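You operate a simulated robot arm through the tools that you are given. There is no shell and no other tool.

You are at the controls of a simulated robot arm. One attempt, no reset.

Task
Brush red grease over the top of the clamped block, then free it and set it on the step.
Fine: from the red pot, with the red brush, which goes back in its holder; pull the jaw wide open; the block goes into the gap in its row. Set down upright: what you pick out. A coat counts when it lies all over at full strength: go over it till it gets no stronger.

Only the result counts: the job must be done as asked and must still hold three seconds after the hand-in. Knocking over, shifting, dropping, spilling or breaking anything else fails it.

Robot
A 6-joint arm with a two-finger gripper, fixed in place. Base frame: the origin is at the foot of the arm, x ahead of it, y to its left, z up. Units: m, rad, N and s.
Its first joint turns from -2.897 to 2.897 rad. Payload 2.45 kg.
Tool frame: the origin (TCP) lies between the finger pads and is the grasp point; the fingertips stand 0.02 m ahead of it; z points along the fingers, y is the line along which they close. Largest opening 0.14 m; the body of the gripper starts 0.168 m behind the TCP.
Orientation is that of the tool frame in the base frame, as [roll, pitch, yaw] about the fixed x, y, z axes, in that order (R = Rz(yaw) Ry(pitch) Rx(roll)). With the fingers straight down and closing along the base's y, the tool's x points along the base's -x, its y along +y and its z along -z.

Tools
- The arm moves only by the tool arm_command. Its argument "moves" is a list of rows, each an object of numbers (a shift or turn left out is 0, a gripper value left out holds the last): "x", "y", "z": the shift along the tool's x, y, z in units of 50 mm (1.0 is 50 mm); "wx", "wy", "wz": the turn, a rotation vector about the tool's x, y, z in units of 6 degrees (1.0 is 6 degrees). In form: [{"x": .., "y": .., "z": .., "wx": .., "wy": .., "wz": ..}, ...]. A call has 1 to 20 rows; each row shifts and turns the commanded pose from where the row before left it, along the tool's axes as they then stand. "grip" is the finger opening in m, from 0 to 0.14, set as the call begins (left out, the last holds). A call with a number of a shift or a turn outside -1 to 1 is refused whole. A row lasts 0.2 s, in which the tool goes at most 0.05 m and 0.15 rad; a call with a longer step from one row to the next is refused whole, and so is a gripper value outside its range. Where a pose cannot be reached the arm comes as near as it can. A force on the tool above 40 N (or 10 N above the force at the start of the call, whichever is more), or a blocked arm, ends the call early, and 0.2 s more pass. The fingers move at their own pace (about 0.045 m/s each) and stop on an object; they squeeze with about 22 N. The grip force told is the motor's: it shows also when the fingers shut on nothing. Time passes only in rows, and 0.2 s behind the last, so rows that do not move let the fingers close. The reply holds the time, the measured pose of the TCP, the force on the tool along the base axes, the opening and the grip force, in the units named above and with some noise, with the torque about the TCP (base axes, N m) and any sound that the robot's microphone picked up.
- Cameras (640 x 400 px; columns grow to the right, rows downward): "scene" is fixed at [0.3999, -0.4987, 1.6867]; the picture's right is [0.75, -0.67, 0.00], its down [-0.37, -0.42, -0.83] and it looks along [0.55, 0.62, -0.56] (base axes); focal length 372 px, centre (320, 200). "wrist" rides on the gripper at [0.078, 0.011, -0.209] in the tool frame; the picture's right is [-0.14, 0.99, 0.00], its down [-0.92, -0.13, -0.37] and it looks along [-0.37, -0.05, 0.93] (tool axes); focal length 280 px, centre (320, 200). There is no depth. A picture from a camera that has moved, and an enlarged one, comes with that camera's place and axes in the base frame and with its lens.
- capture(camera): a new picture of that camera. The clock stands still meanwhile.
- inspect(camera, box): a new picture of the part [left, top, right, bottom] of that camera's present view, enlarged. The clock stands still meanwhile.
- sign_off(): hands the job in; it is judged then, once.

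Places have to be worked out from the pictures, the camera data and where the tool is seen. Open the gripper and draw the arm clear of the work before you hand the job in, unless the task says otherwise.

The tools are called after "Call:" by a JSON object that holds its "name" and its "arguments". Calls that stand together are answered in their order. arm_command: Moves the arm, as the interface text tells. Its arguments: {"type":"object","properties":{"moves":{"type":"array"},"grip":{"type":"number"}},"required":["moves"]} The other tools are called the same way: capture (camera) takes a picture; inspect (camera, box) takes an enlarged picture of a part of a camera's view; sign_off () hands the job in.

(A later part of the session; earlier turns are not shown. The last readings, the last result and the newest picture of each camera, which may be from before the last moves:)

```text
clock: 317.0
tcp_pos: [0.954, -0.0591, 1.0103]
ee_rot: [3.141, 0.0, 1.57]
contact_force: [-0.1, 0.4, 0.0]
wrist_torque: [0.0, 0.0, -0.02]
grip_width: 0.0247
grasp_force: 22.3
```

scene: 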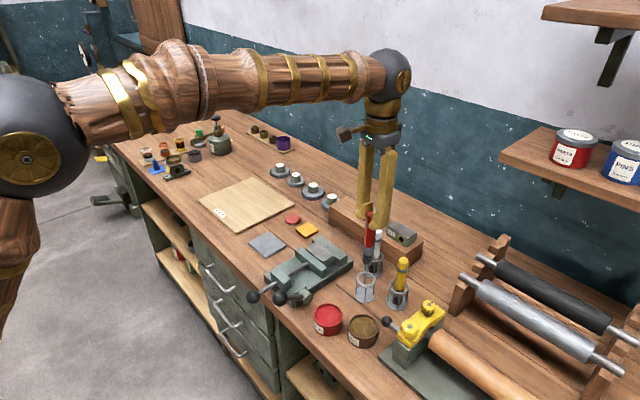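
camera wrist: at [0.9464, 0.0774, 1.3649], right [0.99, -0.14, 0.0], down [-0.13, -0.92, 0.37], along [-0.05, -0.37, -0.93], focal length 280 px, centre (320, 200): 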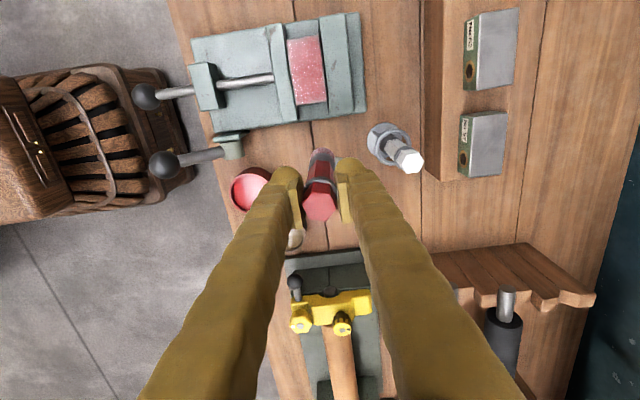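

Call:
{"name": "arm_command", "arguments": {"moves": [{"z": 0.01}, {"z": 0}]}}

Call:
{"name": "arm_command", "arguments": {"moves": [{"z": 0.01}, {"z": 0}]}}

Call:
{"name": "arm_command", "arguments": {"moves": [{"z": 0.01}, {"z": 0}]}}

Call:
{"name": "inspect", "arguments": {"camera": "scene", "box": [340, 240, 390, 300]}}

```text
clock: 317.6
tcp_pos: [0.9559, -0.0591, 1.0102]
ee_rot: [3.141, 0.0, 1.57]
contact_force: [0.5, -0.7, -0.4]
wrist_torque: [0.0, 0.02, -0.02]
grip_width: 0.0253
grasp_force: 21.6
```

```text
clock: 318.2
tcp_pos: [0.955, -0.0586, 1.0099]
ee_rot: [3.142, 0.0, 1.571]
contact_force: [0.1, 0.7, -0.6]
wrist_torque: [0.01, -0.02, 0.01]
grip_width: 0.0248
grasp_force: 21.8
```

```text
clock: 318.8
tcp_pos: [0.9549, -0.0589, 1.01]
ee_rot: [3.141, -0.001, 1.572]
contact_force: [0.1, 1.4, 6.7]
wrist_torque: [0.1, -0.02, 0.03]
grip_width: 0.0249
grasp_force: 22.3
```

```text
6.67 times, centred on (365, 270) of scene
camera zoom: at [0.3999, -0.4987, 1.6867], right [0.75, -0.67, 0.0], down [-0.37, -0.42, -0.83], along [0.55, 0.62, -0.56], focal length 2482 px, centre (20, -267)
```

zoom: 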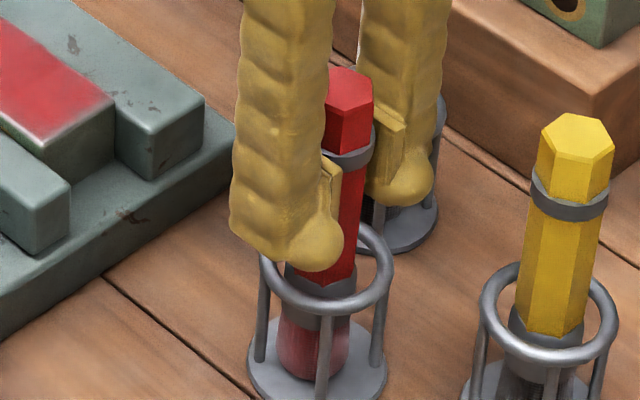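

Contact (6.7 N): the brush stands on its holder base. I ease the pressure and open the fingers moderately.

Call:
{"name": "arm_command", "arguments": {"moves": [{"z": -0.006}, {"z": 0}, {"z": 0}, {"z": 0}], "grip": 0.05}}

Call:
{"name": "inspect", "arguments": {"camera": "scene", "box": [340, 240, 390, 300]}}

Call:
{"name": "inspect", "arguments": {"camera": "wrist", "box": [260, 80, 380, 220]}}

```text
clock: 319.8
tcp_pos: [0.955, -0.0602, 1.0091]
ee_rot: [3.141, -0.002, 1.571]
contact_force: [-0.3, -0.8, -0.1]
wrist_torque: [-0.02, -0.01, 0.01]
grip_width: 0.05
grasp_force: 0.1
```

```text
6.67 times, centred on (365, 270) of scene
camera zoom: at [0.3999, -0.4987, 1.6867], right [0.75, -0.67, 0.0], down [-0.37, -0.42, -0.83], along [0.55, 0.62, -0.56], focal length 2482 px, centre (20, -267)
```

zoom: 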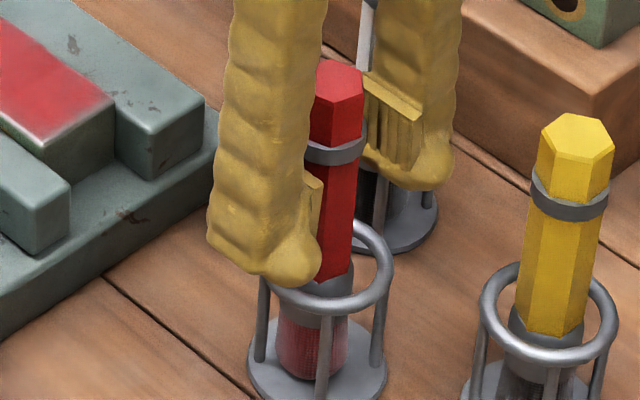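

```text
2.86 times, centred on (320, 150) of wrist
camera zoom: at [0.965, 0.0186, 1.219], right [0.99, -0.14, 0.0], down [-0.13, -0.92, 0.37], along [-0.05, -0.37, -0.93], focal length 801 px, centre (320, 343)
```

zoom: 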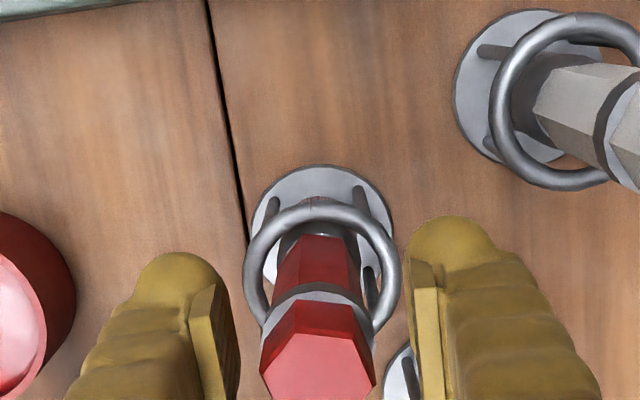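

The brush stands upright in its holder, released and clear of the pads. I rise straight up.

Call:
{"name": "arm_command", "arguments": {"moves": [{"z": -0.3}, {"z": -0.5}, {"z": -0.7}, {"z": -0.8}, {"z": -0.8}, {"z": -0.5}, {"z": 0}]}}

Call:
{"name": "inspect", "arguments": {"camera": "scene", "box": [330, 220, 420, 310]}}

```text
clock: 321.4
tcp_pos: [0.9555, -0.0602, 1.1901]
ee_rot: [-3.142, -0.001, 1.569]
contact_force: [0.8, 0.1, -0.1]
wrist_torque: [0.04, 0.02, -0.01]
grip_width: 0.0499
grasp_force: 0.0
```

```text
4.44 times, centred on (375, 265) of scene
camera zoom: at [0.3999, -0.4987, 1.6867], right [0.75, -0.67, 0.0], down [-0.37, -0.42, -0.83], along [0.55, 0.62, -0.56], focal length 1655 px, centre (76, -89)
```

zoom: 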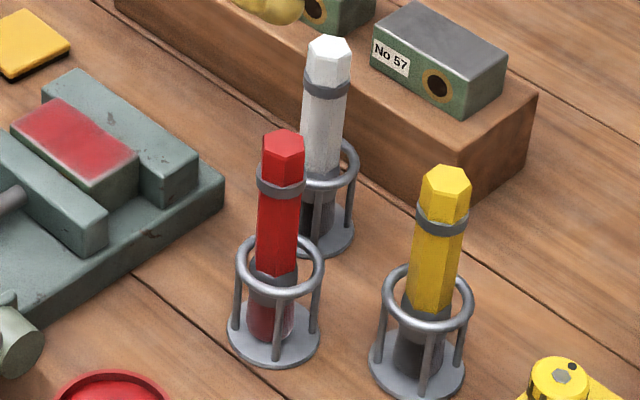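

The red brush is home and upright. Next the clamp: from several views the lever ball is at (0.729, 0.0125, 1.001), its axle (along y) near (0.804, ·, 0.959). I turn the tool back square and go above the ball.

Call:
{"name": "arm_command", "arguments": {"moves": [{"wz": -1}, {"wz": -1}, {"wz": -1}, {"wz": -1}, {"wz": -1}, {"wz": -1}, {"wz": -1}, {"wz": -1}, {"wz": -1}, {"wz": -1}, {"wz": -1}, {"wz": -1}, {"wz": -1}, {"wz": -1}, {"wz": -1}], "grip": 0.08}}

Call:
{"name": "arm_command", "arguments": {"moves": [{"x": 0.908, "y": 0.29}, {"x": 0.908, "y": 0.29}, {"x": 0.908, "y": 0.29}, {"x": 0.908, "y": 0.29}, {"x": 0.908, "y": 0.29}, {"z": 0.6}, {"z": 0}]}}

Call:
{"name": "capture", "arguments": {"camera": "wrist"}}

Call:
{"name": "inspect", "arguments": {"camera": "scene", "box": [240, 210, 360, 310]}}

```text
clock: 324.6
tcp_pos: [0.954, -0.0587, 1.1881]
ee_rot: [3.142, 0.001, -3.14]
contact_force: [0.0, -0.2, 0.1]
wrist_torque: [0.02, -0.04, 0.0]
grip_width: 0.0799
grasp_force: 0.0
```

```text
clock: 326.2
tcp_pos: [0.7272, 0.0132, 1.1562]
ee_rot: [-3.141, 0.0, -3.14]
contact_force: [0.0, 0.0, 0.4]
wrist_torque: [-0.01, 0.05, 0.01]
grip_width: 0.0798
grasp_force: 0.1
```

```text
taken
camera wrist: at [0.649, 0.0243, 1.3663], right [0.14, 0.99, 0.0], down [0.92, -0.13, 0.37], along [0.37, -0.05, -0.93], focal length 280 px, centre (320, 200)
```

wrist: 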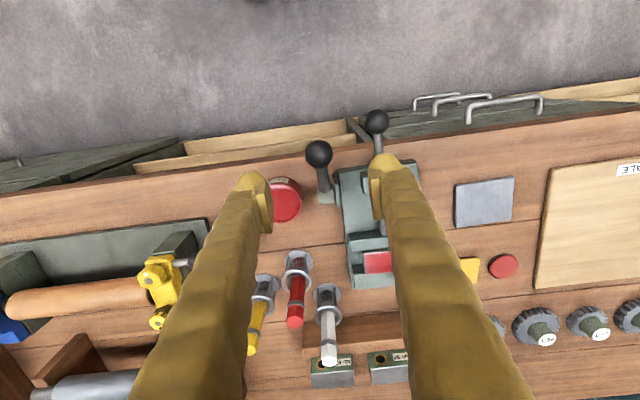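

```text
4.00 times, centred on (300, 260) of scene
camera zoom: at [0.3999, -0.4987, 1.6867], right [0.75, -0.67, 0.0], down [-0.37, -0.42, -0.83], along [0.55, 0.62, -0.56], focal length 1489 px, centre (400, -40)
```

zoom: 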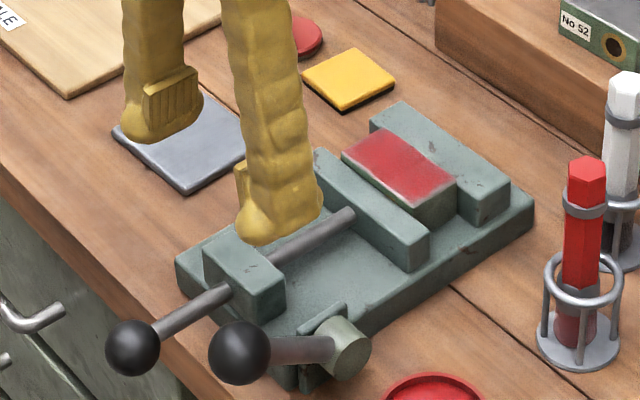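

Call:
{"name": "inspect", "arguments": {"camera": "wrist", "box": [270, 90, 420, 240]}}

```text
2.67 times, centred on (345, 165) of wrist
camera zoom: at [0.649, 0.0243, 1.3663], right [0.14, 0.99, 0.0], down [0.92, -0.13, 0.37], along [0.37, -0.05, -0.93], focal length 748 px, centre (253, 293)
```

zoom: 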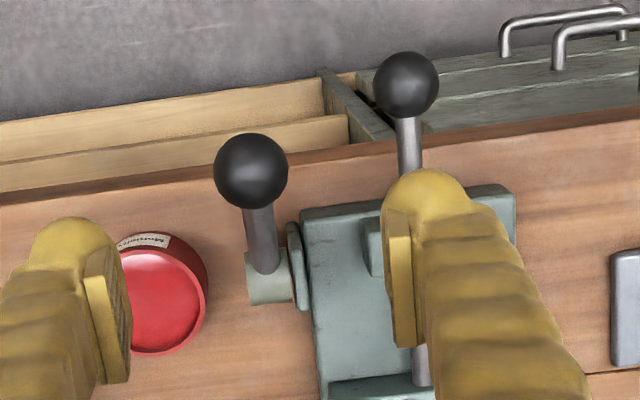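

I descend around the ball (fingers open 80 mm, ball ~38 mm) to its centre height.

Call:
{"name": "arm_command", "arguments": {"moves": [{"z": 0.7}, {"z": 0.7}, {"z": 0.7}, {"z": 0.6}, {"z": 0.4, "y": -0.02, "x": -0.02}, {"z": 0}]}}

Call:
{"name": "inspect", "arguments": {"camera": "wrist", "box": [240, 120, 400, 260]}}

Call:
{"name": "inspect", "arguments": {"camera": "scene", "box": [240, 230, 360, 320]}}

```text
clock: 327.6
tcp_pos: [0.7264, 0.0117, 1.0029]
ee_rot: [3.141, 0.0, 3.141]
contact_force: [-0.8, 0.3, 0.5]
wrist_torque: [0.03, -0.05, 0.01]
grip_width: 0.0799
grasp_force: 0.0
```

```text
2.86 times, centred on (320, 190) of wrist
camera zoom: at [0.6487, 0.0233, 1.214], right [0.14, 0.99, 0.0], down [0.92, -0.13, 0.37], along [0.37, -0.05, -0.93], focal length 801 px, centre (320, 229)
```

zoom: 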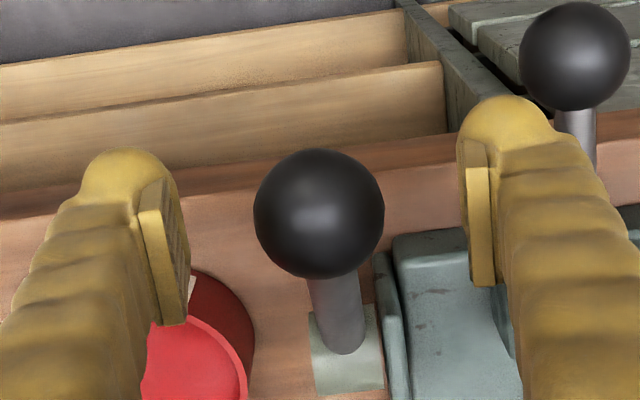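

```text
4.44 times, centred on (300, 275) of scene
camera zoom: at [0.3999, -0.4987, 1.6867], right [0.75, -0.67, 0.0], down [-0.37, -0.42, -0.83], along [0.55, 0.62, -0.56], focal length 1655 px, centre (409, -133)
```

zoom: 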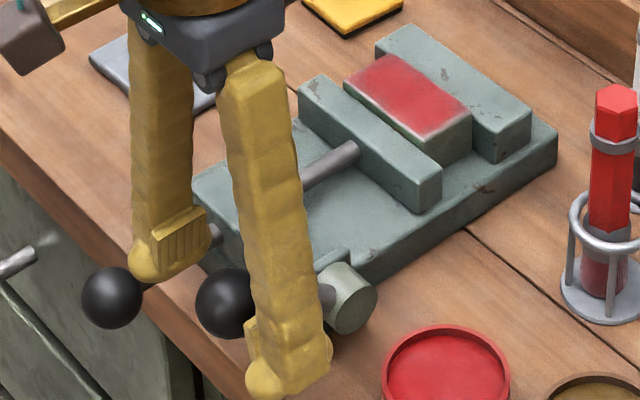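

The ball sits exactly at the TCP. I close on it.

Call:
{"name": "arm_command", "arguments": {"moves": [{"z": 0}, {"z": 0}, {"z": 0}, {"z": 0}, {"z": 0}], "grip": 0.0}}

```text
clock: 328.8
tcp_pos: [0.7269, 0.0129, 1.0042]
ee_rot: [-3.141, -0.001, -3.141]
contact_force: [0.2, -12.8, 0.4]
wrist_torque: [-0.1, -0.03, -0.04]
grip_width: 0.0359
grasp_force: 44.8
```

Held (36 mm) but with a side force of -13 N, so the ball sits ~1 mm toward -y. I shift the tool -1 mm in y to relieve it.

Call:
{"name": "arm_command", "arguments": {"moves": [{"y": -0.02}, {"y": 0}]}}

```text
clock: 329.4
tcp_pos: [0.7277, 0.0128, 1.0025]
ee_rot: [3.141, -0.001, 3.141]
contact_force: [1.5, 17.1, 2.2]
wrist_torque: [0.21, -0.09, 0.05]
grip_width: 0.0359
grasp_force: 44.3
```

Overshot (now +17 N); I go back about half a millimetre.

Call:
{"name": "arm_command", "arguments": {"moves": [{"y": 0.011}, {"y": 0}]}}

```text
clock: 330.0
tcp_pos: [0.7273, 0.0115, 1.0042]
ee_rot: [3.141, 0.0, 3.141]
contact_force: [-3.9, 21.5, 4.2]
wrist_torque: [0.21, -0.05, 0.07]
grip_width: 0.036
grasp_force: 45.4
```

Call:
{"name": "arm_command", "arguments": {"moves": [{"y": 0}, {"y": 0}, {"y": 0}]}}

```text
clock: 330.8
tcp_pos: [0.7276, 0.012, 1.0043]
ee_rot: [3.141, 0.0, 3.141]
contact_force: [-5.4, 27.1, 3.9]
wrist_torque: [0.23, 0.09, 0.06]
grip_width: 0.0362
grasp_force: 45.0
```

The side force creeps up, so I release the ball slightly, to re-centre properly.

Call:
{"name": "arm_command", "arguments": {"moves": [{"y": 0}, {"y": 0}], "grip": 0.05}}

Call:
{"name": "inspect", "arguments": {"camera": "wrist", "box": [240, 120, 400, 260]}}

```text
clock: 331.4
tcp_pos: [0.7273, 0.0109, 1.0027]
ee_rot: [-3.14, 0.001, 3.14]
contact_force: [-0.6, 0.0, 0.3]
wrist_torque: [0.02, 0.03, 0.01]
grip_width: 0.05
grasp_force: 0.0
```

```text
2.86 times, centred on (320, 190) of wrist
camera zoom: at [0.649, 0.022, 1.2139], right [0.14, 0.99, 0.0], down [0.92, -0.13, 0.37], along [0.37, -0.05, -0.93], focal length 801 px, centre (320, 229)
```

zoom: 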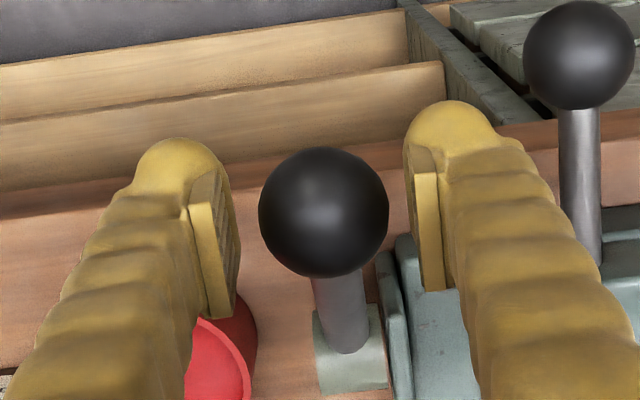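

The ball is ~1 mm to +y of the tool centre. I correct and close again.

Call:
{"name": "arm_command", "arguments": {"moves": [{"y": 0.022}, {"y": 0}], "grip": 0.04}}

Call:
{"name": "arm_command", "arguments": {"moves": [{"y": 0}, {"y": 0}, {"y": 0}], "grip": 0.03}}

```text
clock: 332.0
tcp_pos: [0.7266, 0.0132, 1.0036]
ee_rot: [3.14, -0.001, 3.141]
contact_force: [-0.5, -1.0, 0.0]
wrist_torque: [0.01, 0.02, -0.01]
grip_width: 0.0401
grasp_force: 0.1
```

```text
clock: 332.8
tcp_pos: [0.727, 0.0123, 1.0045]
ee_rot: [3.14, 0.001, 3.141]
contact_force: [-0.6, -6.6, 0.3]
wrist_torque: [-0.08, 0.02, 0.03]
grip_width: 0.0358
grasp_force: 44.5
```

Side force is small now. I try raising the lever along its arc by a few millimetres and read the force.

Call:
{"name": "arm_command", "arguments": {"moves": [{"x": -0.05, "z": -0.09}, {"z": 0}]}}

```text
clock: 333.4
tcp_pos: [0.7293, 0.0128, 1.0076]
ee_rot: [3.141, -0.002, -3.141]
contact_force: [-2.1, 0.8, -20.7]
wrist_torque: [0.03, 1.4, -0.01]
grip_width: 0.0359
grasp_force: 44.7
```

Call:
{"name": "arm_command", "arguments": {"moves": [{"x": -0.05, "z": -0.09}, {"z": 0}]}}

Call:
{"name": "inspect", "arguments": {"camera": "wrist", "box": [240, 120, 400, 260]}}

```text
clock: 334.0
tcp_pos: [0.7323, 0.0116, 1.0127]
ee_rot: [3.141, 0.002, 3.14]
contact_force: [8.5, -5.9, -26.0]
wrist_torque: [-0.02, 1.13, 0.02]
grip_width: 0.0363
grasp_force: 44.6
```

```text
2.86 times, centred on (320, 190) of wrist
camera zoom: at [0.655, 0.0229, 1.2229], right [0.14, 0.99, 0.0], down [0.92, -0.13, 0.37], along [0.37, -0.05, -0.93], focal length 801 px, centre (320, 229)
```

zoom: 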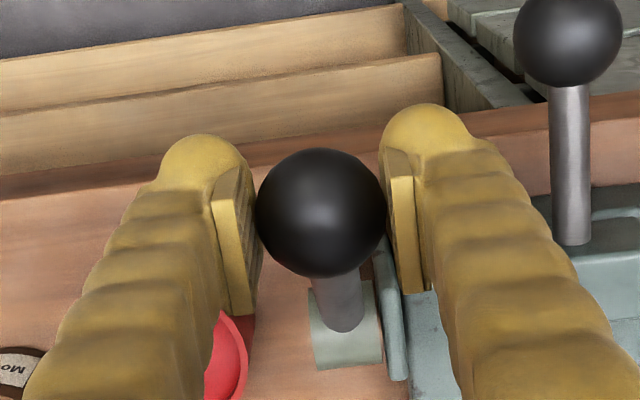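

The lever follows (ball stays centred between the fingers), with steady resistance of ~26 N. I keep going up along the arc in small steps.

Call:
{"name": "arm_command", "arguments": {"moves": [{"x": -0.073, "z": -0.065}, {"x": -0.073, "z": -0.065}, {"x": -0.067, "z": -0.064}, {"x": -0.067, "z": -0.064}, {"z": 0}]}}

```text
clock: 335.2
tcp_pos: [0.7467, 0.0126, 1.027]
ee_rot: [-3.142, 0.0, -3.141]
contact_force: [1.1, -2.4, -22.8]
wrist_torque: [-0.01, 1.21, -0.01]
grip_width: 0.0365
grasp_force: 45.7
```

Call:
{"name": "arm_command", "arguments": {"moves": [{"x": -0.072, "z": -0.057}, {"x": -0.072, "z": -0.057}, {"x": -0.078, "z": -0.049}, {"x": -0.078, "z": -0.049}, {"z": 0}]}}

Call:
{"name": "arm_command", "arguments": {"moves": [{"x": -0.083, "z": -0.04}, {"x": -0.083, "z": -0.04}, {"x": -0.087, "z": -0.032}, {"x": -0.087, "z": -0.032}, {"z": 0}]}}

Call:
{"name": "inspect", "arguments": {"camera": "scene", "box": [240, 220, 360, 320]}}

```text
clock: 336.4
tcp_pos: [0.7636, 0.013, 1.0368]
ee_rot: [3.142, -0.001, 3.14]
contact_force: [-10.1, -2.2, -12.2]
wrist_torque: [0.0, 1.32, 0.02]
grip_width: 0.0368
grasp_force: 45.1
```

```text
clock: 337.6
tcp_pos: [0.7784, 0.0117, 1.0439]
ee_rot: [-3.141, 0.002, -3.141]
contact_force: [-13.9, -6.0, 9.1]
wrist_torque: [-0.03, 1.2, 0.02]
grip_width: 0.0366
grasp_force: 44.6
```

```text
4.00 times, centred on (300, 270) of scene
camera zoom: at [0.3999, -0.4987, 1.6867], right [0.75, -0.67, 0.0], down [-0.37, -0.42, -0.83], along [0.55, 0.62, -0.56], focal length 1489 px, centre (400, -80)
```

zoom: 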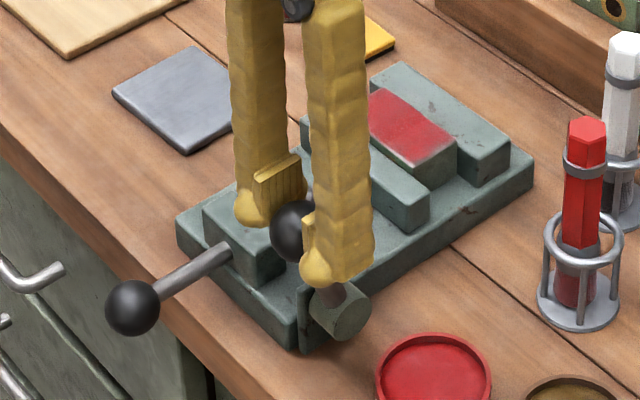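

The lever is nearly upright. I continue along the arc toward and past vertical, watching for a stop.

Call:
{"name": "arm_command", "arguments": {"moves": [{"x": -0.089, "z": -0.03}, {"x": -0.089, "z": -0.03}, {"x": -0.091, "z": -0.016}, {"x": -0.091, "z": -0.016}, {"z": 0}]}}

Call:
{"name": "arm_command", "arguments": {"moves": [{"x": -0.085, "z": -0.003}, {"x": -0.085, "z": 0.003}, {"x": -0.09, "z": 0.012}, {"x": -0.09, "z": 0.016}, {"z": 0}]}}

Call:
{"name": "inspect", "arguments": {"camera": "scene", "box": [240, 220, 360, 320]}}

```text
clock: 338.8
tcp_pos: [0.7965, 0.0108, 1.0484]
ee_rot: [3.141, 0.001, -3.141]
contact_force: [-10.6, -5.3, -3.9]
wrist_torque: [-0.07, 1.13, -0.01]
grip_width: 0.0365
grasp_force: 45.1
```

```text
clock: 340.0
tcp_pos: [0.8148, 0.0121, 1.0479]
ee_rot: [3.141, 0.001, 3.142]
contact_force: [-6.1, 10.9, 15.4]
wrist_torque: [0.13, 0.83, -0.06]
grip_width: 0.0367
grasp_force: 44.6
```

```text
4.00 times, centred on (300, 270) of scene
camera zoom: at [0.3999, -0.4987, 1.6867], right [0.75, -0.67, 0.0], down [-0.37, -0.42, -0.83], along [0.55, 0.62, -0.56], focal length 1489 px, centre (400, -80)
```

zoom: 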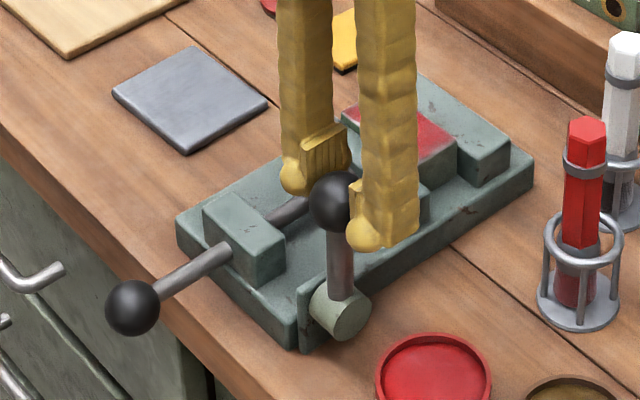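

The lever is vertical now, still no stop. I continue over toward +x.

Call:
{"name": "arm_command", "arguments": {"moves": [{"x": -0.102, "z": 0.007}, {"x": -0.102, "z": 0.007}, {"x": -0.104, "z": 0.031}, {"x": -0.104, "z": 0.031}, {"z": 0}]}}

Call:
{"name": "arm_command", "arguments": {"moves": [{"x": -0.1, "z": 0.043}, {"x": -0.1, "z": 0.043}, {"x": -0.094, "z": 0.055}, {"x": -0.094, "z": 0.055}, {"z": 0}]}}

Call:
{"name": "inspect", "arguments": {"camera": "scene", "box": [240, 220, 360, 320]}}

```text
clock: 341.2
tcp_pos: [0.8344, 0.0134, 1.0422]
ee_rot: [-3.141, -0.002, 3.141]
contact_force: [-11.2, -4.0, -10.9]
wrist_torque: [-0.05, 0.97, 0.0]
grip_width: 0.0363
grasp_force: 45.0
```

```text
clock: 342.4
tcp_pos: [0.8548, 0.012, 1.0327]
ee_rot: [-3.141, 0.0, 3.14]
contact_force: [0.8, 1.2, -0.3]
wrist_torque: [-0.02, 0.06, 0.01]
grip_width: 0.0304
grasp_force: 0.3
```

```text
4.00 times, centred on (300, 270) of scene
camera zoom: at [0.3999, -0.4987, 1.6867], right [0.75, -0.67, 0.0], down [-0.37, -0.42, -0.83], along [0.55, 0.62, -0.56], focal length 1489 px, centre (400, -80)
```

zoom: 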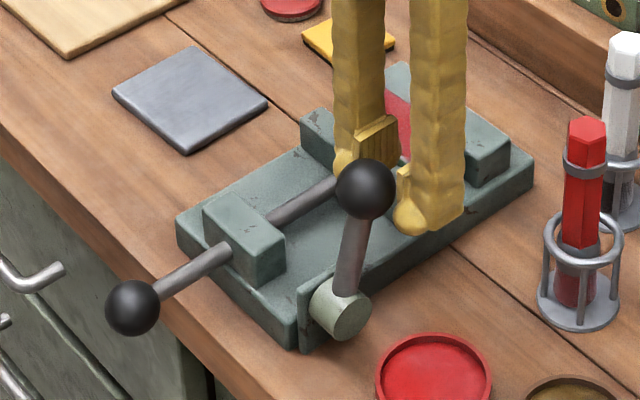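

The ball slipped out as the lever reached its stop, leaning past vertical (~75°). I open the fingers and lift clear, then look.

Call:
{"name": "arm_command", "arguments": {"moves": [{"z": 0}, {"z": 0}], "grip": 0.08}}

Call:
{"name": "arm_command", "arguments": {"moves": [{"z": -0.6}, {"z": -0.8}, {"z": -0.8}, {"x": 0.8}, {"x": 0.8}, {"z": 0}]}}

Call:
{"name": "capture", "arguments": {"camera": "wrist"}}

Call:
{"name": "inspect", "arguments": {"camera": "scene", "box": [240, 210, 360, 310]}}

```text
clock: 343.0
tcp_pos: [0.8549, 0.0115, 1.0331]
ee_rot: [-3.141, -0.001, -3.141]
contact_force: [-0.3, -0.4, -0.1]
wrist_torque: [-0.02, 0.0, 0.02]
grip_width: 0.0802
grasp_force: 0.0
```

```text
clock: 344.4
tcp_pos: [0.7743, 0.0131, 1.1427]
ee_rot: [-3.141, 0.0, -3.142]
contact_force: [0.4, 0.5, 0.0]
wrist_torque: [0.0, -0.06, 0.02]
grip_width: 0.0801
grasp_force: 0.0
```

```text
taken
camera wrist: at [0.696, 0.0231, 1.3532], right [0.14, 0.99, 0.0], down [0.92, -0.13, 0.37], along [0.37, -0.05, -0.93], focal length 280 px, centre (320, 200)
```

wrist: 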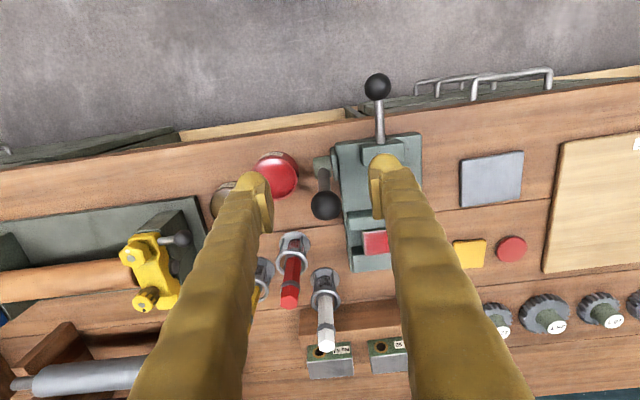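

```text
4.00 times, centred on (300, 260) of scene
camera zoom: at [0.3999, -0.4987, 1.6867], right [0.75, -0.67, 0.0], down [-0.37, -0.42, -0.83], along [0.55, 0.62, -0.56], focal length 1489 px, centre (400, -40)
```

zoom: 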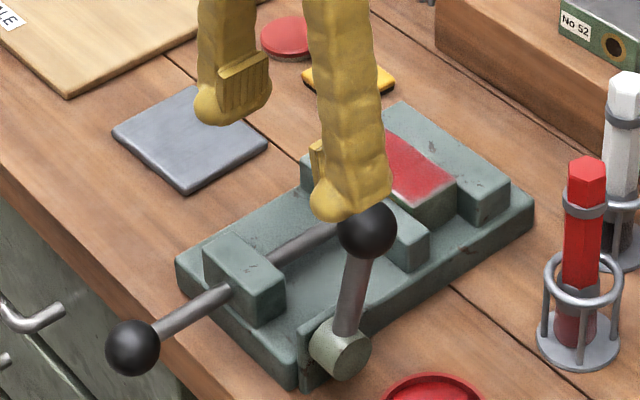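

The lever stays past vertical. Now to the slide knob at about (0.706, 0.0995, 0.941): I move above it and check alignment.

Call:
{"name": "arm_command", "arguments": {"moves": [{"x": 0.455, "y": 0.576}, {"x": 0.455, "y": 0.576}, {"x": 0.456, "y": 0.576}, {"z": 0.8}, {"z": 0.8}, {"z": 0}]}}

Call:
{"name": "inspect", "arguments": {"camera": "wrist", "box": [220, 100, 420, 260]}}

Call:
{"name": "inspect", "arguments": {"camera": "scene", "box": [230, 220, 350, 320]}}

```text
clock: 345.8
tcp_pos: [0.7054, 0.0979, 1.0657]
ee_rot: [3.14, 0.0, 3.14]
contact_force: [-0.3, -0.4, -0.4]
wrist_torque: [0.03, -0.01, -0.01]
grip_width: 0.0797
grasp_force: 0.1
```

```text
2.50 times, centred on (320, 180) of wrist
camera zoom: at [0.627, 0.1092, 1.2745], right [0.14, 0.99, 0.0], down [0.92, -0.13, 0.37], along [0.37, -0.05, -0.93], focal length 701 px, centre (320, 250)
```

zoom: 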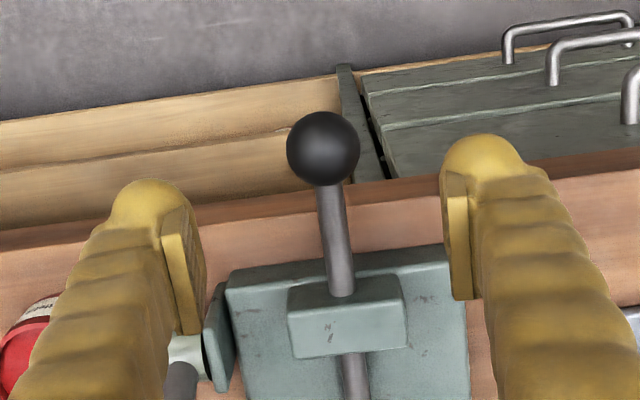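

```text
4.00 times, centred on (290, 270) of scene
camera zoom: at [0.3999, -0.4987, 1.6867], right [0.75, -0.67, 0.0], down [-0.37, -0.42, -0.83], along [0.55, 0.62, -0.56], focal length 1489 px, centre (440, -80)
```

zoom: 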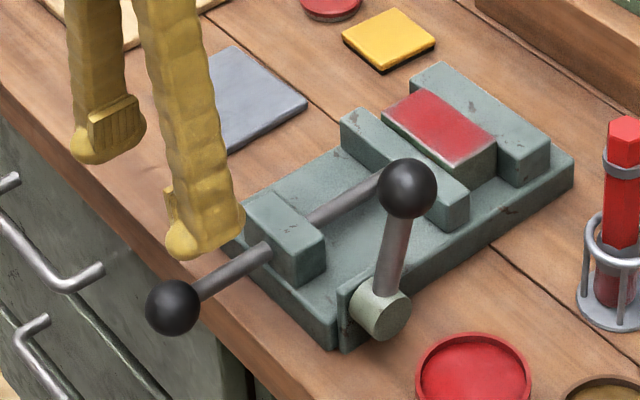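

Aligned in y; I descend to the knob's centre height.

Call:
{"name": "arm_command", "arguments": {"moves": [{"z": 0.6, "x": -0.01, "y": 0.02}, {"z": 0.6}, {"z": 0.6}, {"z": 0.6}, {"z": 0}]}}

Call:
{"name": "inspect", "arguments": {"camera": "wrist", "box": [240, 120, 400, 260]}}

Call:
{"name": "inspect", "arguments": {"camera": "scene", "box": [230, 220, 350, 320]}}

```text
clock: 347.0
tcp_pos: [0.707, 0.0973, 0.9443]
ee_rot: [3.142, 0.002, -3.141]
contact_force: [-0.1, -0.4, 0.5]
wrist_torque: [-0.01, 0.0, 0.0]
grip_width: 0.0797
grasp_force: 0.0
```

```text
2.86 times, centred on (320, 190) of wrist
camera zoom: at [0.6288, 0.1081, 1.1542], right [0.14, 0.99, 0.0], down [0.92, -0.13, 0.37], along [0.37, -0.05, -0.93], focal length 801 px, centre (320, 229)
```

zoom: 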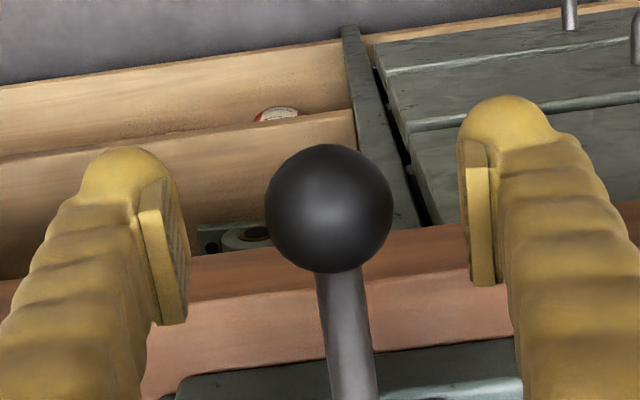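

```text
4.00 times, centred on (290, 270) of scene
camera zoom: at [0.3999, -0.4987, 1.6867], right [0.75, -0.67, 0.0], down [-0.37, -0.42, -0.83], along [0.55, 0.62, -0.56], focal length 1489 px, centre (440, -80)
```

zoom: 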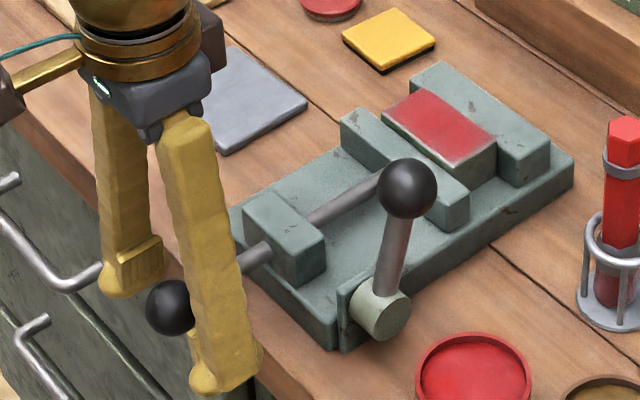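

The knob is ~2.5 mm to +y; I correct and close on it.

Call:
{"name": "arm_command", "arguments": {"moves": [{"y": 0.05, "x": 0.02}, {"y": 0}], "grip": 0.045}}

Call:
{"name": "arm_command", "arguments": {"moves": [{"y": 0}, {"y": 0}, {"y": 0}], "grip": 0.03}}

```text
clock: 347.6
tcp_pos: [0.7053, 0.1003, 0.9441]
ee_rot: [3.141, 0.0, 3.14]
contact_force: [-0.3, -0.1, 0.1]
wrist_torque: [0.01, 0.0, 0.01]
grip_width: 0.0449
grasp_force: 0.0
```

```text
clock: 348.4
tcp_pos: [0.7062, 0.1012, 0.9441]
ee_rot: [3.141, 0.001, 3.14]
contact_force: [0.8, -7.3, -2.0]
wrist_torque: [0.01, -0.07, 0.06]
grip_width: 0.0323
grasp_force: 41.4
```

The grip is narrower (32 mm) than the knob, so I'm holding it above its centre. I open, lower 8 mm and re-grip.

Call:
{"name": "arm_command", "arguments": {"moves": [{"y": 0}, {"y": 0}], "grip": 0.05}}

Call:
{"name": "arm_command", "arguments": {"moves": [{"z": 0.08}, {"z": 0.08}, {"y": 0}]}}

Call:
{"name": "inspect", "arguments": {"camera": "wrist", "box": [240, 120, 400, 260]}}

Call:
{"name": "arm_command", "arguments": {"moves": [{"y": 0}, {"y": 0}, {"y": 0}], "grip": 0.03}}

```text
clock: 349.0
tcp_pos: [0.7066, 0.0998, 0.9444]
ee_rot: [3.141, 0.0, -3.141]
contact_force: [0.0, 0.1, -0.1]
wrist_torque: [0.01, 0.0, -0.01]
grip_width: 0.0503
grasp_force: 0.2
```

```text
clock: 349.8
tcp_pos: [0.7063, 0.1019, 0.9363]
ee_rot: [-3.141, 0.001, -3.141]
contact_force: [0.9, 0.2, 0.1]
wrist_torque: [-0.01, 0.03, 0.0]
grip_width: 0.0499
grasp_force: 0.0
```

```text
2.86 times, centred on (320, 190) of wrist
camera zoom: at [0.6276, 0.1122, 1.1457], right [0.14, 0.99, 0.0], down [0.92, -0.13, 0.37], along [0.37, -0.05, -0.93], focal length 801 px, centre (320, 229)
```

zoom: 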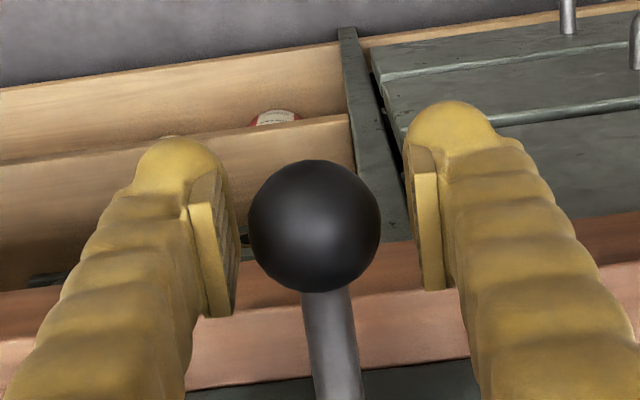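

```text
clock: 350.6
tcp_pos: [0.7054, 0.1015, 0.9363]
ee_rot: [-3.14, 0.0, 3.141]
contact_force: [-0.6, -9.6, -0.5]
wrist_torque: [0.11, 0.03, -0.01]
grip_width: 0.0357
grasp_force: 4.3
```

Now on the knob's middle (35.7 mm). It is ~1.5 mm to -y, so I relax that side force and let the grip settle.

Call:
{"name": "arm_command", "arguments": {"moves": [{"y": -0.025}, {"y": 0}, {"y": 0}]}}

```text
clock: 351.4
tcp_pos: [0.7069, 0.1015, 0.9355]
ee_rot: [3.142, 0.001, 3.141]
contact_force: [0.7, -6.4, 0.7]
wrist_torque: [0.06, 0.01, 0.02]
grip_width: 0.0342
grasp_force: 2.7
```

Call:
{"name": "arm_command", "arguments": {"moves": [{"y": 0}, {"y": 0}, {"y": 0}], "grip": 0.0}}

Call:
{"name": "inspect", "arguments": {"camera": "wrist", "box": [240, 120, 400, 260]}}

```text
clock: 352.2
tcp_pos: [0.707, 0.0999, 0.9353]
ee_rot: [-3.14, 0.001, 3.141]
contact_force: [-0.4, -17.1, 1.2]
wrist_torque: [0.18, -0.04, 0.01]
grip_width: 0.0322
grasp_force: 45.4
```

```text
2.86 times, centred on (320, 190) of wrist
camera zoom: at [0.6276, 0.1109, 1.1457], right [0.14, 0.99, 0.0], down [0.92, -0.13, 0.37], along [0.37, -0.05, -0.93], focal length 801 px, centre (320, 229)
```

zoom: 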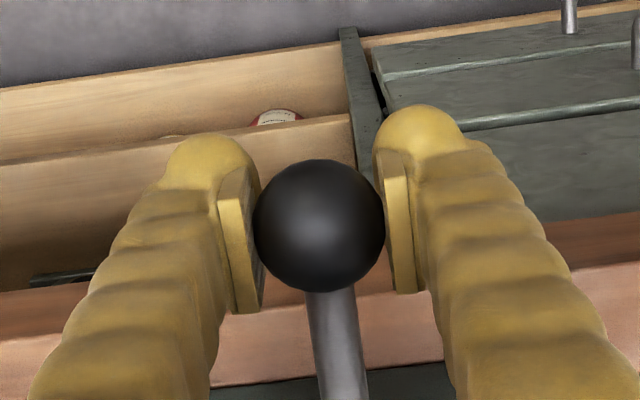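

The knob is simply 32 mm across; it's gripped. I ease the side force slightly and pull toward -x in small steps.

Call:
{"name": "arm_command", "arguments": {"moves": [{"y": -0.012}, {"y": 0}]}}

Call:
{"name": "arm_command", "arguments": {"moves": [{"x": 0.06}, {"x": 0.06}, {"x": 0}]}}

```text
clock: 352.8
tcp_pos: [0.706, 0.1007, 0.9348]
ee_rot: [3.141, 0.0, 3.141]
contact_force: [0.0, -7.4, 3.6]
wrist_torque: [0.1, 0.0, 0.0]
grip_width: 0.0324
grasp_force: 44.4
```

```text
clock: 353.6
tcp_pos: [0.7002, 0.1005, 0.9359]
ee_rot: [3.141, 0.0, -3.14]
contact_force: [1.5, 4.3, 0.4]
wrist_torque: [-0.07, -0.04, -0.02]
grip_width: 0.0326
grasp_force: 44.8
```

It came 6 mm with almost no force – check whether the jaw is following.

Call:
{"name": "arm_command", "arguments": {"moves": [{"x": 0.1}, {"x": 0.1}, {"x": 0}]}}

Call:
{"name": "inspect", "arguments": {"camera": "scene", "box": [230, 220, 350, 320]}}

```text
clock: 354.4
tcp_pos: [0.6887, 0.1004, 0.9359]
ee_rot: [3.141, -0.001, 3.141]
contact_force: [1.7, -1.6, 6.9]
wrist_torque: [-0.01, -0.1, -0.02]
grip_width: 0.0321
grasp_force: 44.8
```

```text
4.00 times, centred on (290, 270) of scene
camera zoom: at [0.3999, -0.4987, 1.6867], right [0.75, -0.67, 0.0], down [-0.37, -0.42, -0.83], along [0.55, 0.62, -0.56], focal length 1489 px, centre (440, -80)
```

zoom: 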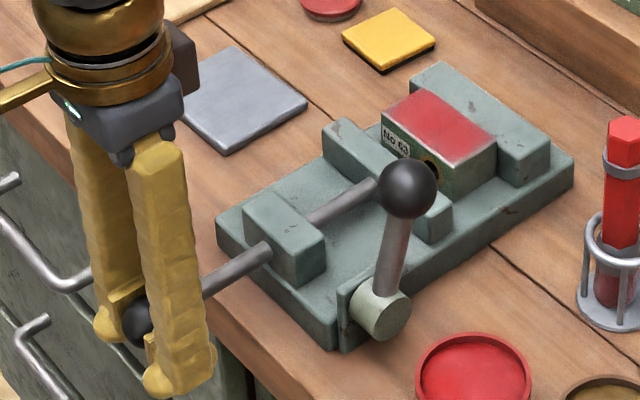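

The jaw slides freely and the block (No 63) stays put. I keep pulling until the jaw reaches its stop.

Call:
{"name": "arm_command", "arguments": {"moves": [{"x": 0.1}, {"x": 0.1}, {"x": 0.1}, {"x": 0.1}, {"x": 0}]}}

Call:
{"name": "arm_command", "arguments": {"moves": [{"x": 0.1}, {"x": 0.1}, {"x": 0.1}, {"x": 0}]}}

Call:
{"name": "inspect", "arguments": {"camera": "scene", "box": [230, 220, 350, 320]}}

```text
clock: 355.6
tcp_pos: [0.6683, 0.1013, 0.9353]
ee_rot: [3.141, 0.002, -3.141]
contact_force: [2.1, -23.0, 15.1]
wrist_torque: [0.2, -0.04, -0.01]
grip_width: 0.0324
grasp_force: 45.1
```

```text
clock: 356.6
tcp_pos: [0.6533, 0.1006, 0.9349]
ee_rot: [3.141, 0.003, 3.141]
contact_force: [-0.1, -8.8, 34.6]
wrist_torque: [0.07, 0.01, 0.02]
grip_width: 0.0325
grasp_force: 45.3
```

```text
4.00 times, centred on (290, 270) of scene
camera zoom: at [0.3999, -0.4987, 1.6867], right [0.75, -0.67, 0.0], down [-0.37, -0.42, -0.83], along [0.55, 0.62, -0.56], focal length 1489 px, centre (440, -80)
```

zoom: 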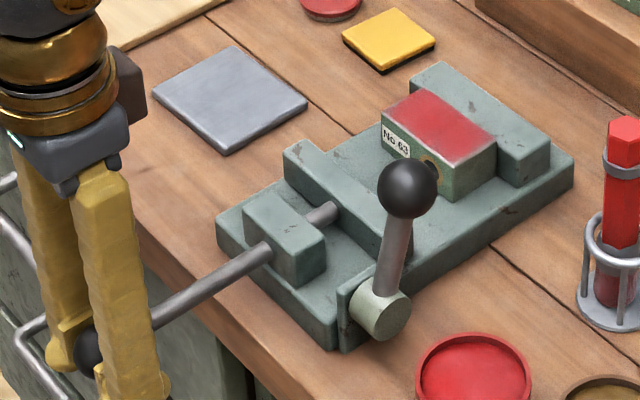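

The jaw is well back with a little travel left; vertical side load has built up (35 N), so I raise the tool ~2 mm first.

Call:
{"name": "arm_command", "arguments": {"moves": [{"z": -0.03}, {"z": 0}]}}

Call:
{"name": "arm_command", "arguments": {"moves": [{"x": 0.1}, {"x": 0.1}, {"x": 0}]}}

```text
clock: 357.2
tcp_pos: [0.654, 0.1008, 0.936]
ee_rot: [-3.14, -0.002, 3.141]
contact_force: [1.6, -6.1, 1.4]
wrist_torque: [0.12, -0.24, 0.03]
grip_width: 0.0322
grasp_force: 45.0
```

```text
clock: 358.0
tcp_pos: [0.6434, 0.0997, 0.9343]
ee_rot: [-3.141, -0.002, 3.14]
contact_force: [0.4, -11.4, -22.8]
wrist_torque: [0.15, -0.06, 0.01]
grip_width: 0.0324
grasp_force: 45.0
```

Call:
{"name": "arm_command", "arguments": {"moves": [{"z": 0.012}, {"x": 0.1}, {"x": 0}]}}

Call:
{"name": "inspect", "arguments": {"camera": "scene", "box": [230, 220, 350, 320]}}

```text
clock: 358.8
tcp_pos: [0.6376, 0.099, 0.9365]
ee_rot: [3.141, 0.0, -3.141]
contact_force: [1.3, -3.4, -32.9]
wrist_torque: [0.06, -0.12, 0.0]
grip_width: 0.0326
grasp_force: 45.1
```

```text
4.00 times, centred on (290, 270) of scene
camera zoom: at [0.3999, -0.4987, 1.6867], right [0.75, -0.67, 0.0], down [-0.37, -0.42, -0.83], along [0.55, 0.62, -0.56], focal length 1489 px, centre (440, -80)
```

zoom: 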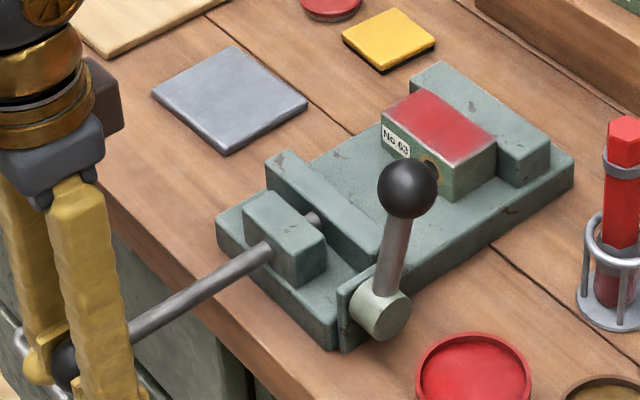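

Call:
{"name": "arm_command", "arguments": {"moves": [{"z": 0.025}, {"z": 0}]}}

Call:
{"name": "arm_command", "arguments": {"moves": [{"x": 0.06}, {"x": 0.06}, {"x": 0}]}}

Call:
{"name": "inspect", "arguments": {"camera": "scene", "box": [230, 220, 350, 320]}}

```text
clock: 359.4
tcp_pos: [0.6404, 0.1013, 0.9362]
ee_rot: [3.141, 0.003, -3.141]
contact_force: [-2.9, 13.2, -6.2]
wrist_torque: [-0.14, 0.21, 0.03]
grip_width: 0.0324
grasp_force: 45.0
```

```text
clock: 360.2
tcp_pos: [0.6337, 0.0997, 0.9359]
ee_rot: [-3.141, 0.004, 3.141]
contact_force: [5.8, 12.2, 0.8]
wrist_torque: [-0.16, -0.02, 0.0]
grip_width: 0.0326
grasp_force: 44.9
```

```text
4.00 times, centred on (290, 270) of scene
camera zoom: at [0.3999, -0.4987, 1.6867], right [0.75, -0.67, 0.0], down [-0.37, -0.42, -0.83], along [0.55, 0.62, -0.56], focal length 1489 px, centre (440, -80)
```

zoom: 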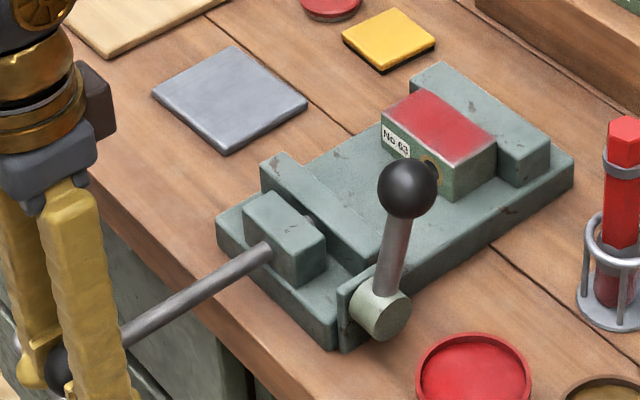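

Call:
{"name": "arm_command", "arguments": {"moves": [{"x": 0.06}, {"x": 0}]}}

Call:
{"name": "arm_command", "arguments": {"moves": [{"x": 0.06}, {"x": 0}]}}

```text
clock: 360.7
tcp_pos: [0.6335, 0.0995, 0.9349]
ee_rot: [-3.141, 0.007, -3.142]
contact_force: [4.2, 0.9, -6.2]
wrist_torque: [-0.03, -0.05, -0.03]
grip_width: 0.0325
grasp_force: 45.0
stopped in row 2: the force on the tool passed its limit at 42 N (the readings are from after the stop); the commanded pose is now the measured one
```

```text
clock: 361.1
tcp_pos: [0.6324, 0.1003, 0.9361]
ee_rot: [3.141, 0.012, 3.14]
contact_force: [4.5, 1.2, -7.9]
wrist_torque: [-0.01, -0.15, -0.02]
grip_width: 0.0323
grasp_force: 44.0
stopped in row 2: the force on the tool passed its limit at 41 N (the readings are from after the stop); the commanded pose is now the measured one
```

The pull hit a hard stop (>40 N): the jaw is wide open. I open the fingers and rise away from the knob.

Call:
{"name": "arm_command", "arguments": {"moves": [{"z": 0}, {"z": 0}, {"z": 0}], "grip": 0.09}}

Call:
{"name": "arm_command", "arguments": {"moves": [{"z": -0.4}, {"z": -0.8}, {"z": -0.9}, {"z": -0.9}, {"z": -0.9}, {"z": -0.9}, {"z": 0}]}}

Call:
{"name": "inspect", "arguments": {"camera": "scene", "box": [230, 220, 350, 320]}}

Call:
{"name": "capture", "arguments": {"camera": "wrist"}}

```text
clock: 361.9
tcp_pos: [0.6334, 0.0994, 0.9352]
ee_rot: [3.141, 0.011, -3.141]
contact_force: [0.3, -0.1, -0.3]
wrist_torque: [-0.02, 0.03, 0.0]
grip_width: 0.09
grasp_force: 0.0
```

```text
clock: 363.5
tcp_pos: [0.6312, 0.1001, 1.1773]
ee_rot: [-3.14, 0.012, -3.14]
contact_force: [-0.2, -0.4, -0.5]
wrist_torque: [0.01, -0.02, 0.03]
grip_width: 0.0902
grasp_force: 0.0
```

```text
4.00 times, centred on (290, 270) of scene
camera zoom: at [0.3999, -0.4987, 1.6867], right [0.75, -0.67, 0.0], down [-0.37, -0.42, -0.83], along [0.55, 0.62, -0.56], focal length 1489 px, centre (440, -80)
```

zoom: 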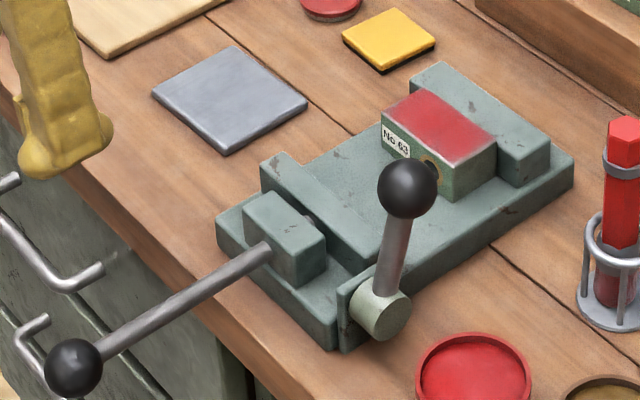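

```text
taken
camera wrist: at [0.5502, 0.1108, 1.3866], right [0.14, 0.99, 0.0], down [0.92, -0.13, 0.38], along [0.37, -0.05, -0.93], focal length 280 px, centre (320, 200)
```

wrist: 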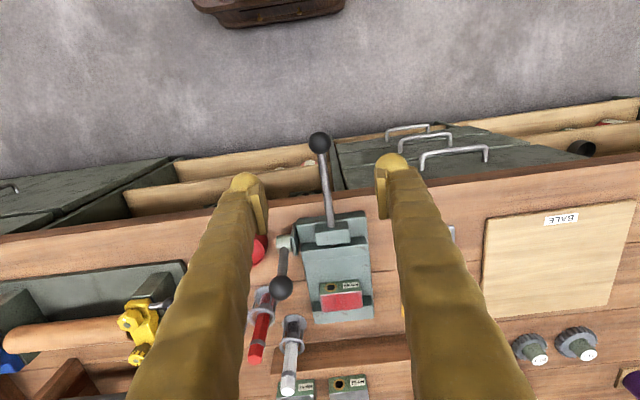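

The jaw is wide open, and the block (No 63) stands free against the fixed jaw. I zoom in from here to measure the block and its seat.

Call:
{"name": "inspect", "arguments": {"camera": "wrist", "box": [270, 230, 410, 340]}}

Call:
{"name": "inspect", "arguments": {"camera": "scene", "box": [310, 225, 360, 275]}}

Call:
{"name": "inspect", "arguments": {"camera": "scene", "box": [310, 170, 430, 250]}}

```text
3.64 times, centred on (340, 285) of wrist
camera zoom: at [0.5502, 0.1108, 1.3866], right [0.14, 0.99, 0.0], down [0.92, -0.13, 0.38], along [0.37, -0.05, -0.93], focal length 1020 px, centre (247, -109)
```

zoom: 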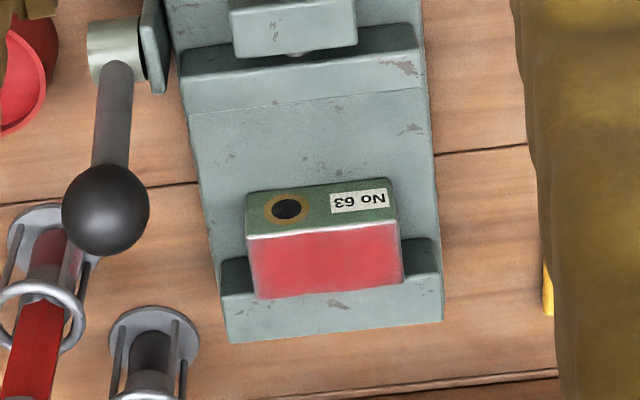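

```text
8.00 times, centred on (335, 250) of scene
camera zoom: at [0.3999, -0.4987, 1.6867], right [0.75, -0.67, 0.0], down [-0.37, -0.42, -0.83], along [0.55, 0.62, -0.56], focal length 2978 px, centre (200, -200)
```

zoom: 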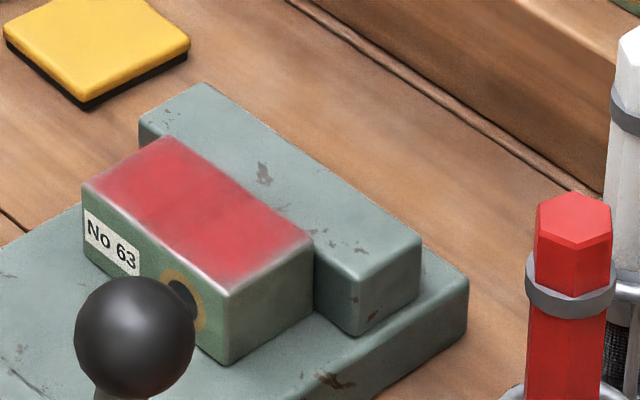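

```text
5.00 times, centred on (370, 210) of scene
camera zoom: at [0.3999, -0.4987, 1.6867], right [0.75, -0.67, 0.0], down [-0.37, -0.42, -0.83], along [0.55, 0.62, -0.56], focal length 1862 px, centre (70, 150)
```

zoom: 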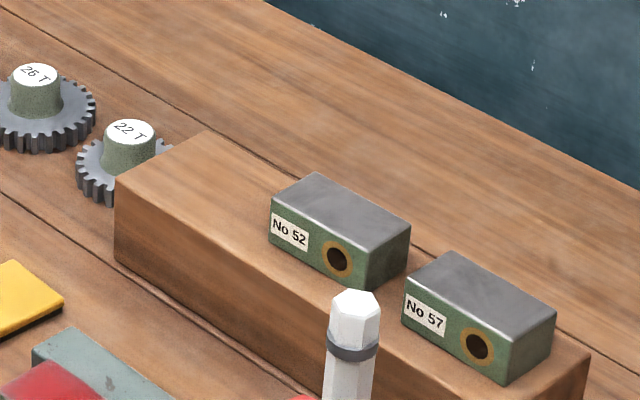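

Coat reaches the edges evenly in this oblique view. The step slot (left of No 52) is beyond vertical-tool reach, so I tilt the tool ~35° forward and test the reach, moving first to (0.95, 0.205, 1.15).

Call:
{"name": "arm_command", "arguments": {"moves": [{"wy": -0.953}, {"wy": -0.953}, {"wy": -0.953}, {"wy": -0.953}, {"wy": -0.953}, {"wy": -0.953}, {"wy": 0}]}}

Call:
{"name": "arm_command", "arguments": {"moves": [{"x": -0.702, "y": 0.3, "z": 0.586}, {"x": -0.702, "y": 0.3, "z": 0.586}, {"x": -0.702, "y": 0.3, "z": 0.586}, {"x": -0.702, "y": 0.3, "z": 0.586}, {"x": -0.702, "y": 0.3, "z": 0.586}, {"x": -0.702, "y": 0.3, "z": 0.586}, {"x": -0.702, "y": 0.3, "z": 0.586}, {"x": 0}]}}

Call:
{"name": "capture", "arguments": {"camera": "wrist"}}

Call:
{"name": "capture", "arguments": {"camera": "scene"}}

```text
clock: 365.1
tcp_pos: [0.6292, 0.0991, 1.1762]
ee_rot: [-3.141, 0.612, -3.141]
contact_force: [-0.6, -0.6, 0.5]
wrist_torque: [0.0, -0.02, -0.02]
grip_width: 0.0901
grasp_force: 0.0
```

```text
clock: 366.9
tcp_pos: [0.9473, 0.2059, 1.1493]
ee_rot: [3.141, 0.609, -3.14]
contact_force: [0.1, 0.1, 0.3]
wrist_torque: [-0.02, 0.02, -0.01]
grip_width: 0.0901
grasp_force: 0.0
```

```text
taken
camera wrist: at [0.7633, 0.2162, 1.2771], right [0.11, 0.99, 0.08], down [0.54, -0.13, 0.83], along [0.83, -0.05, -0.55], focal length 280 px, centre (320, 200)
```

wrist: 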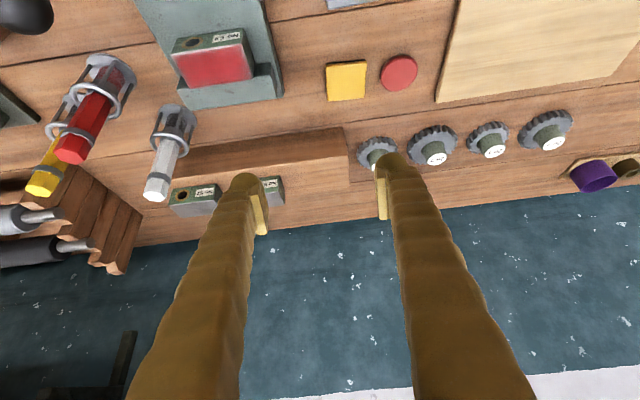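

```text
taken
```

scene: 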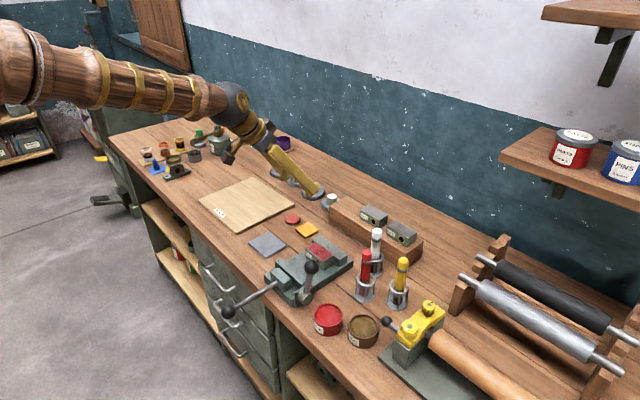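

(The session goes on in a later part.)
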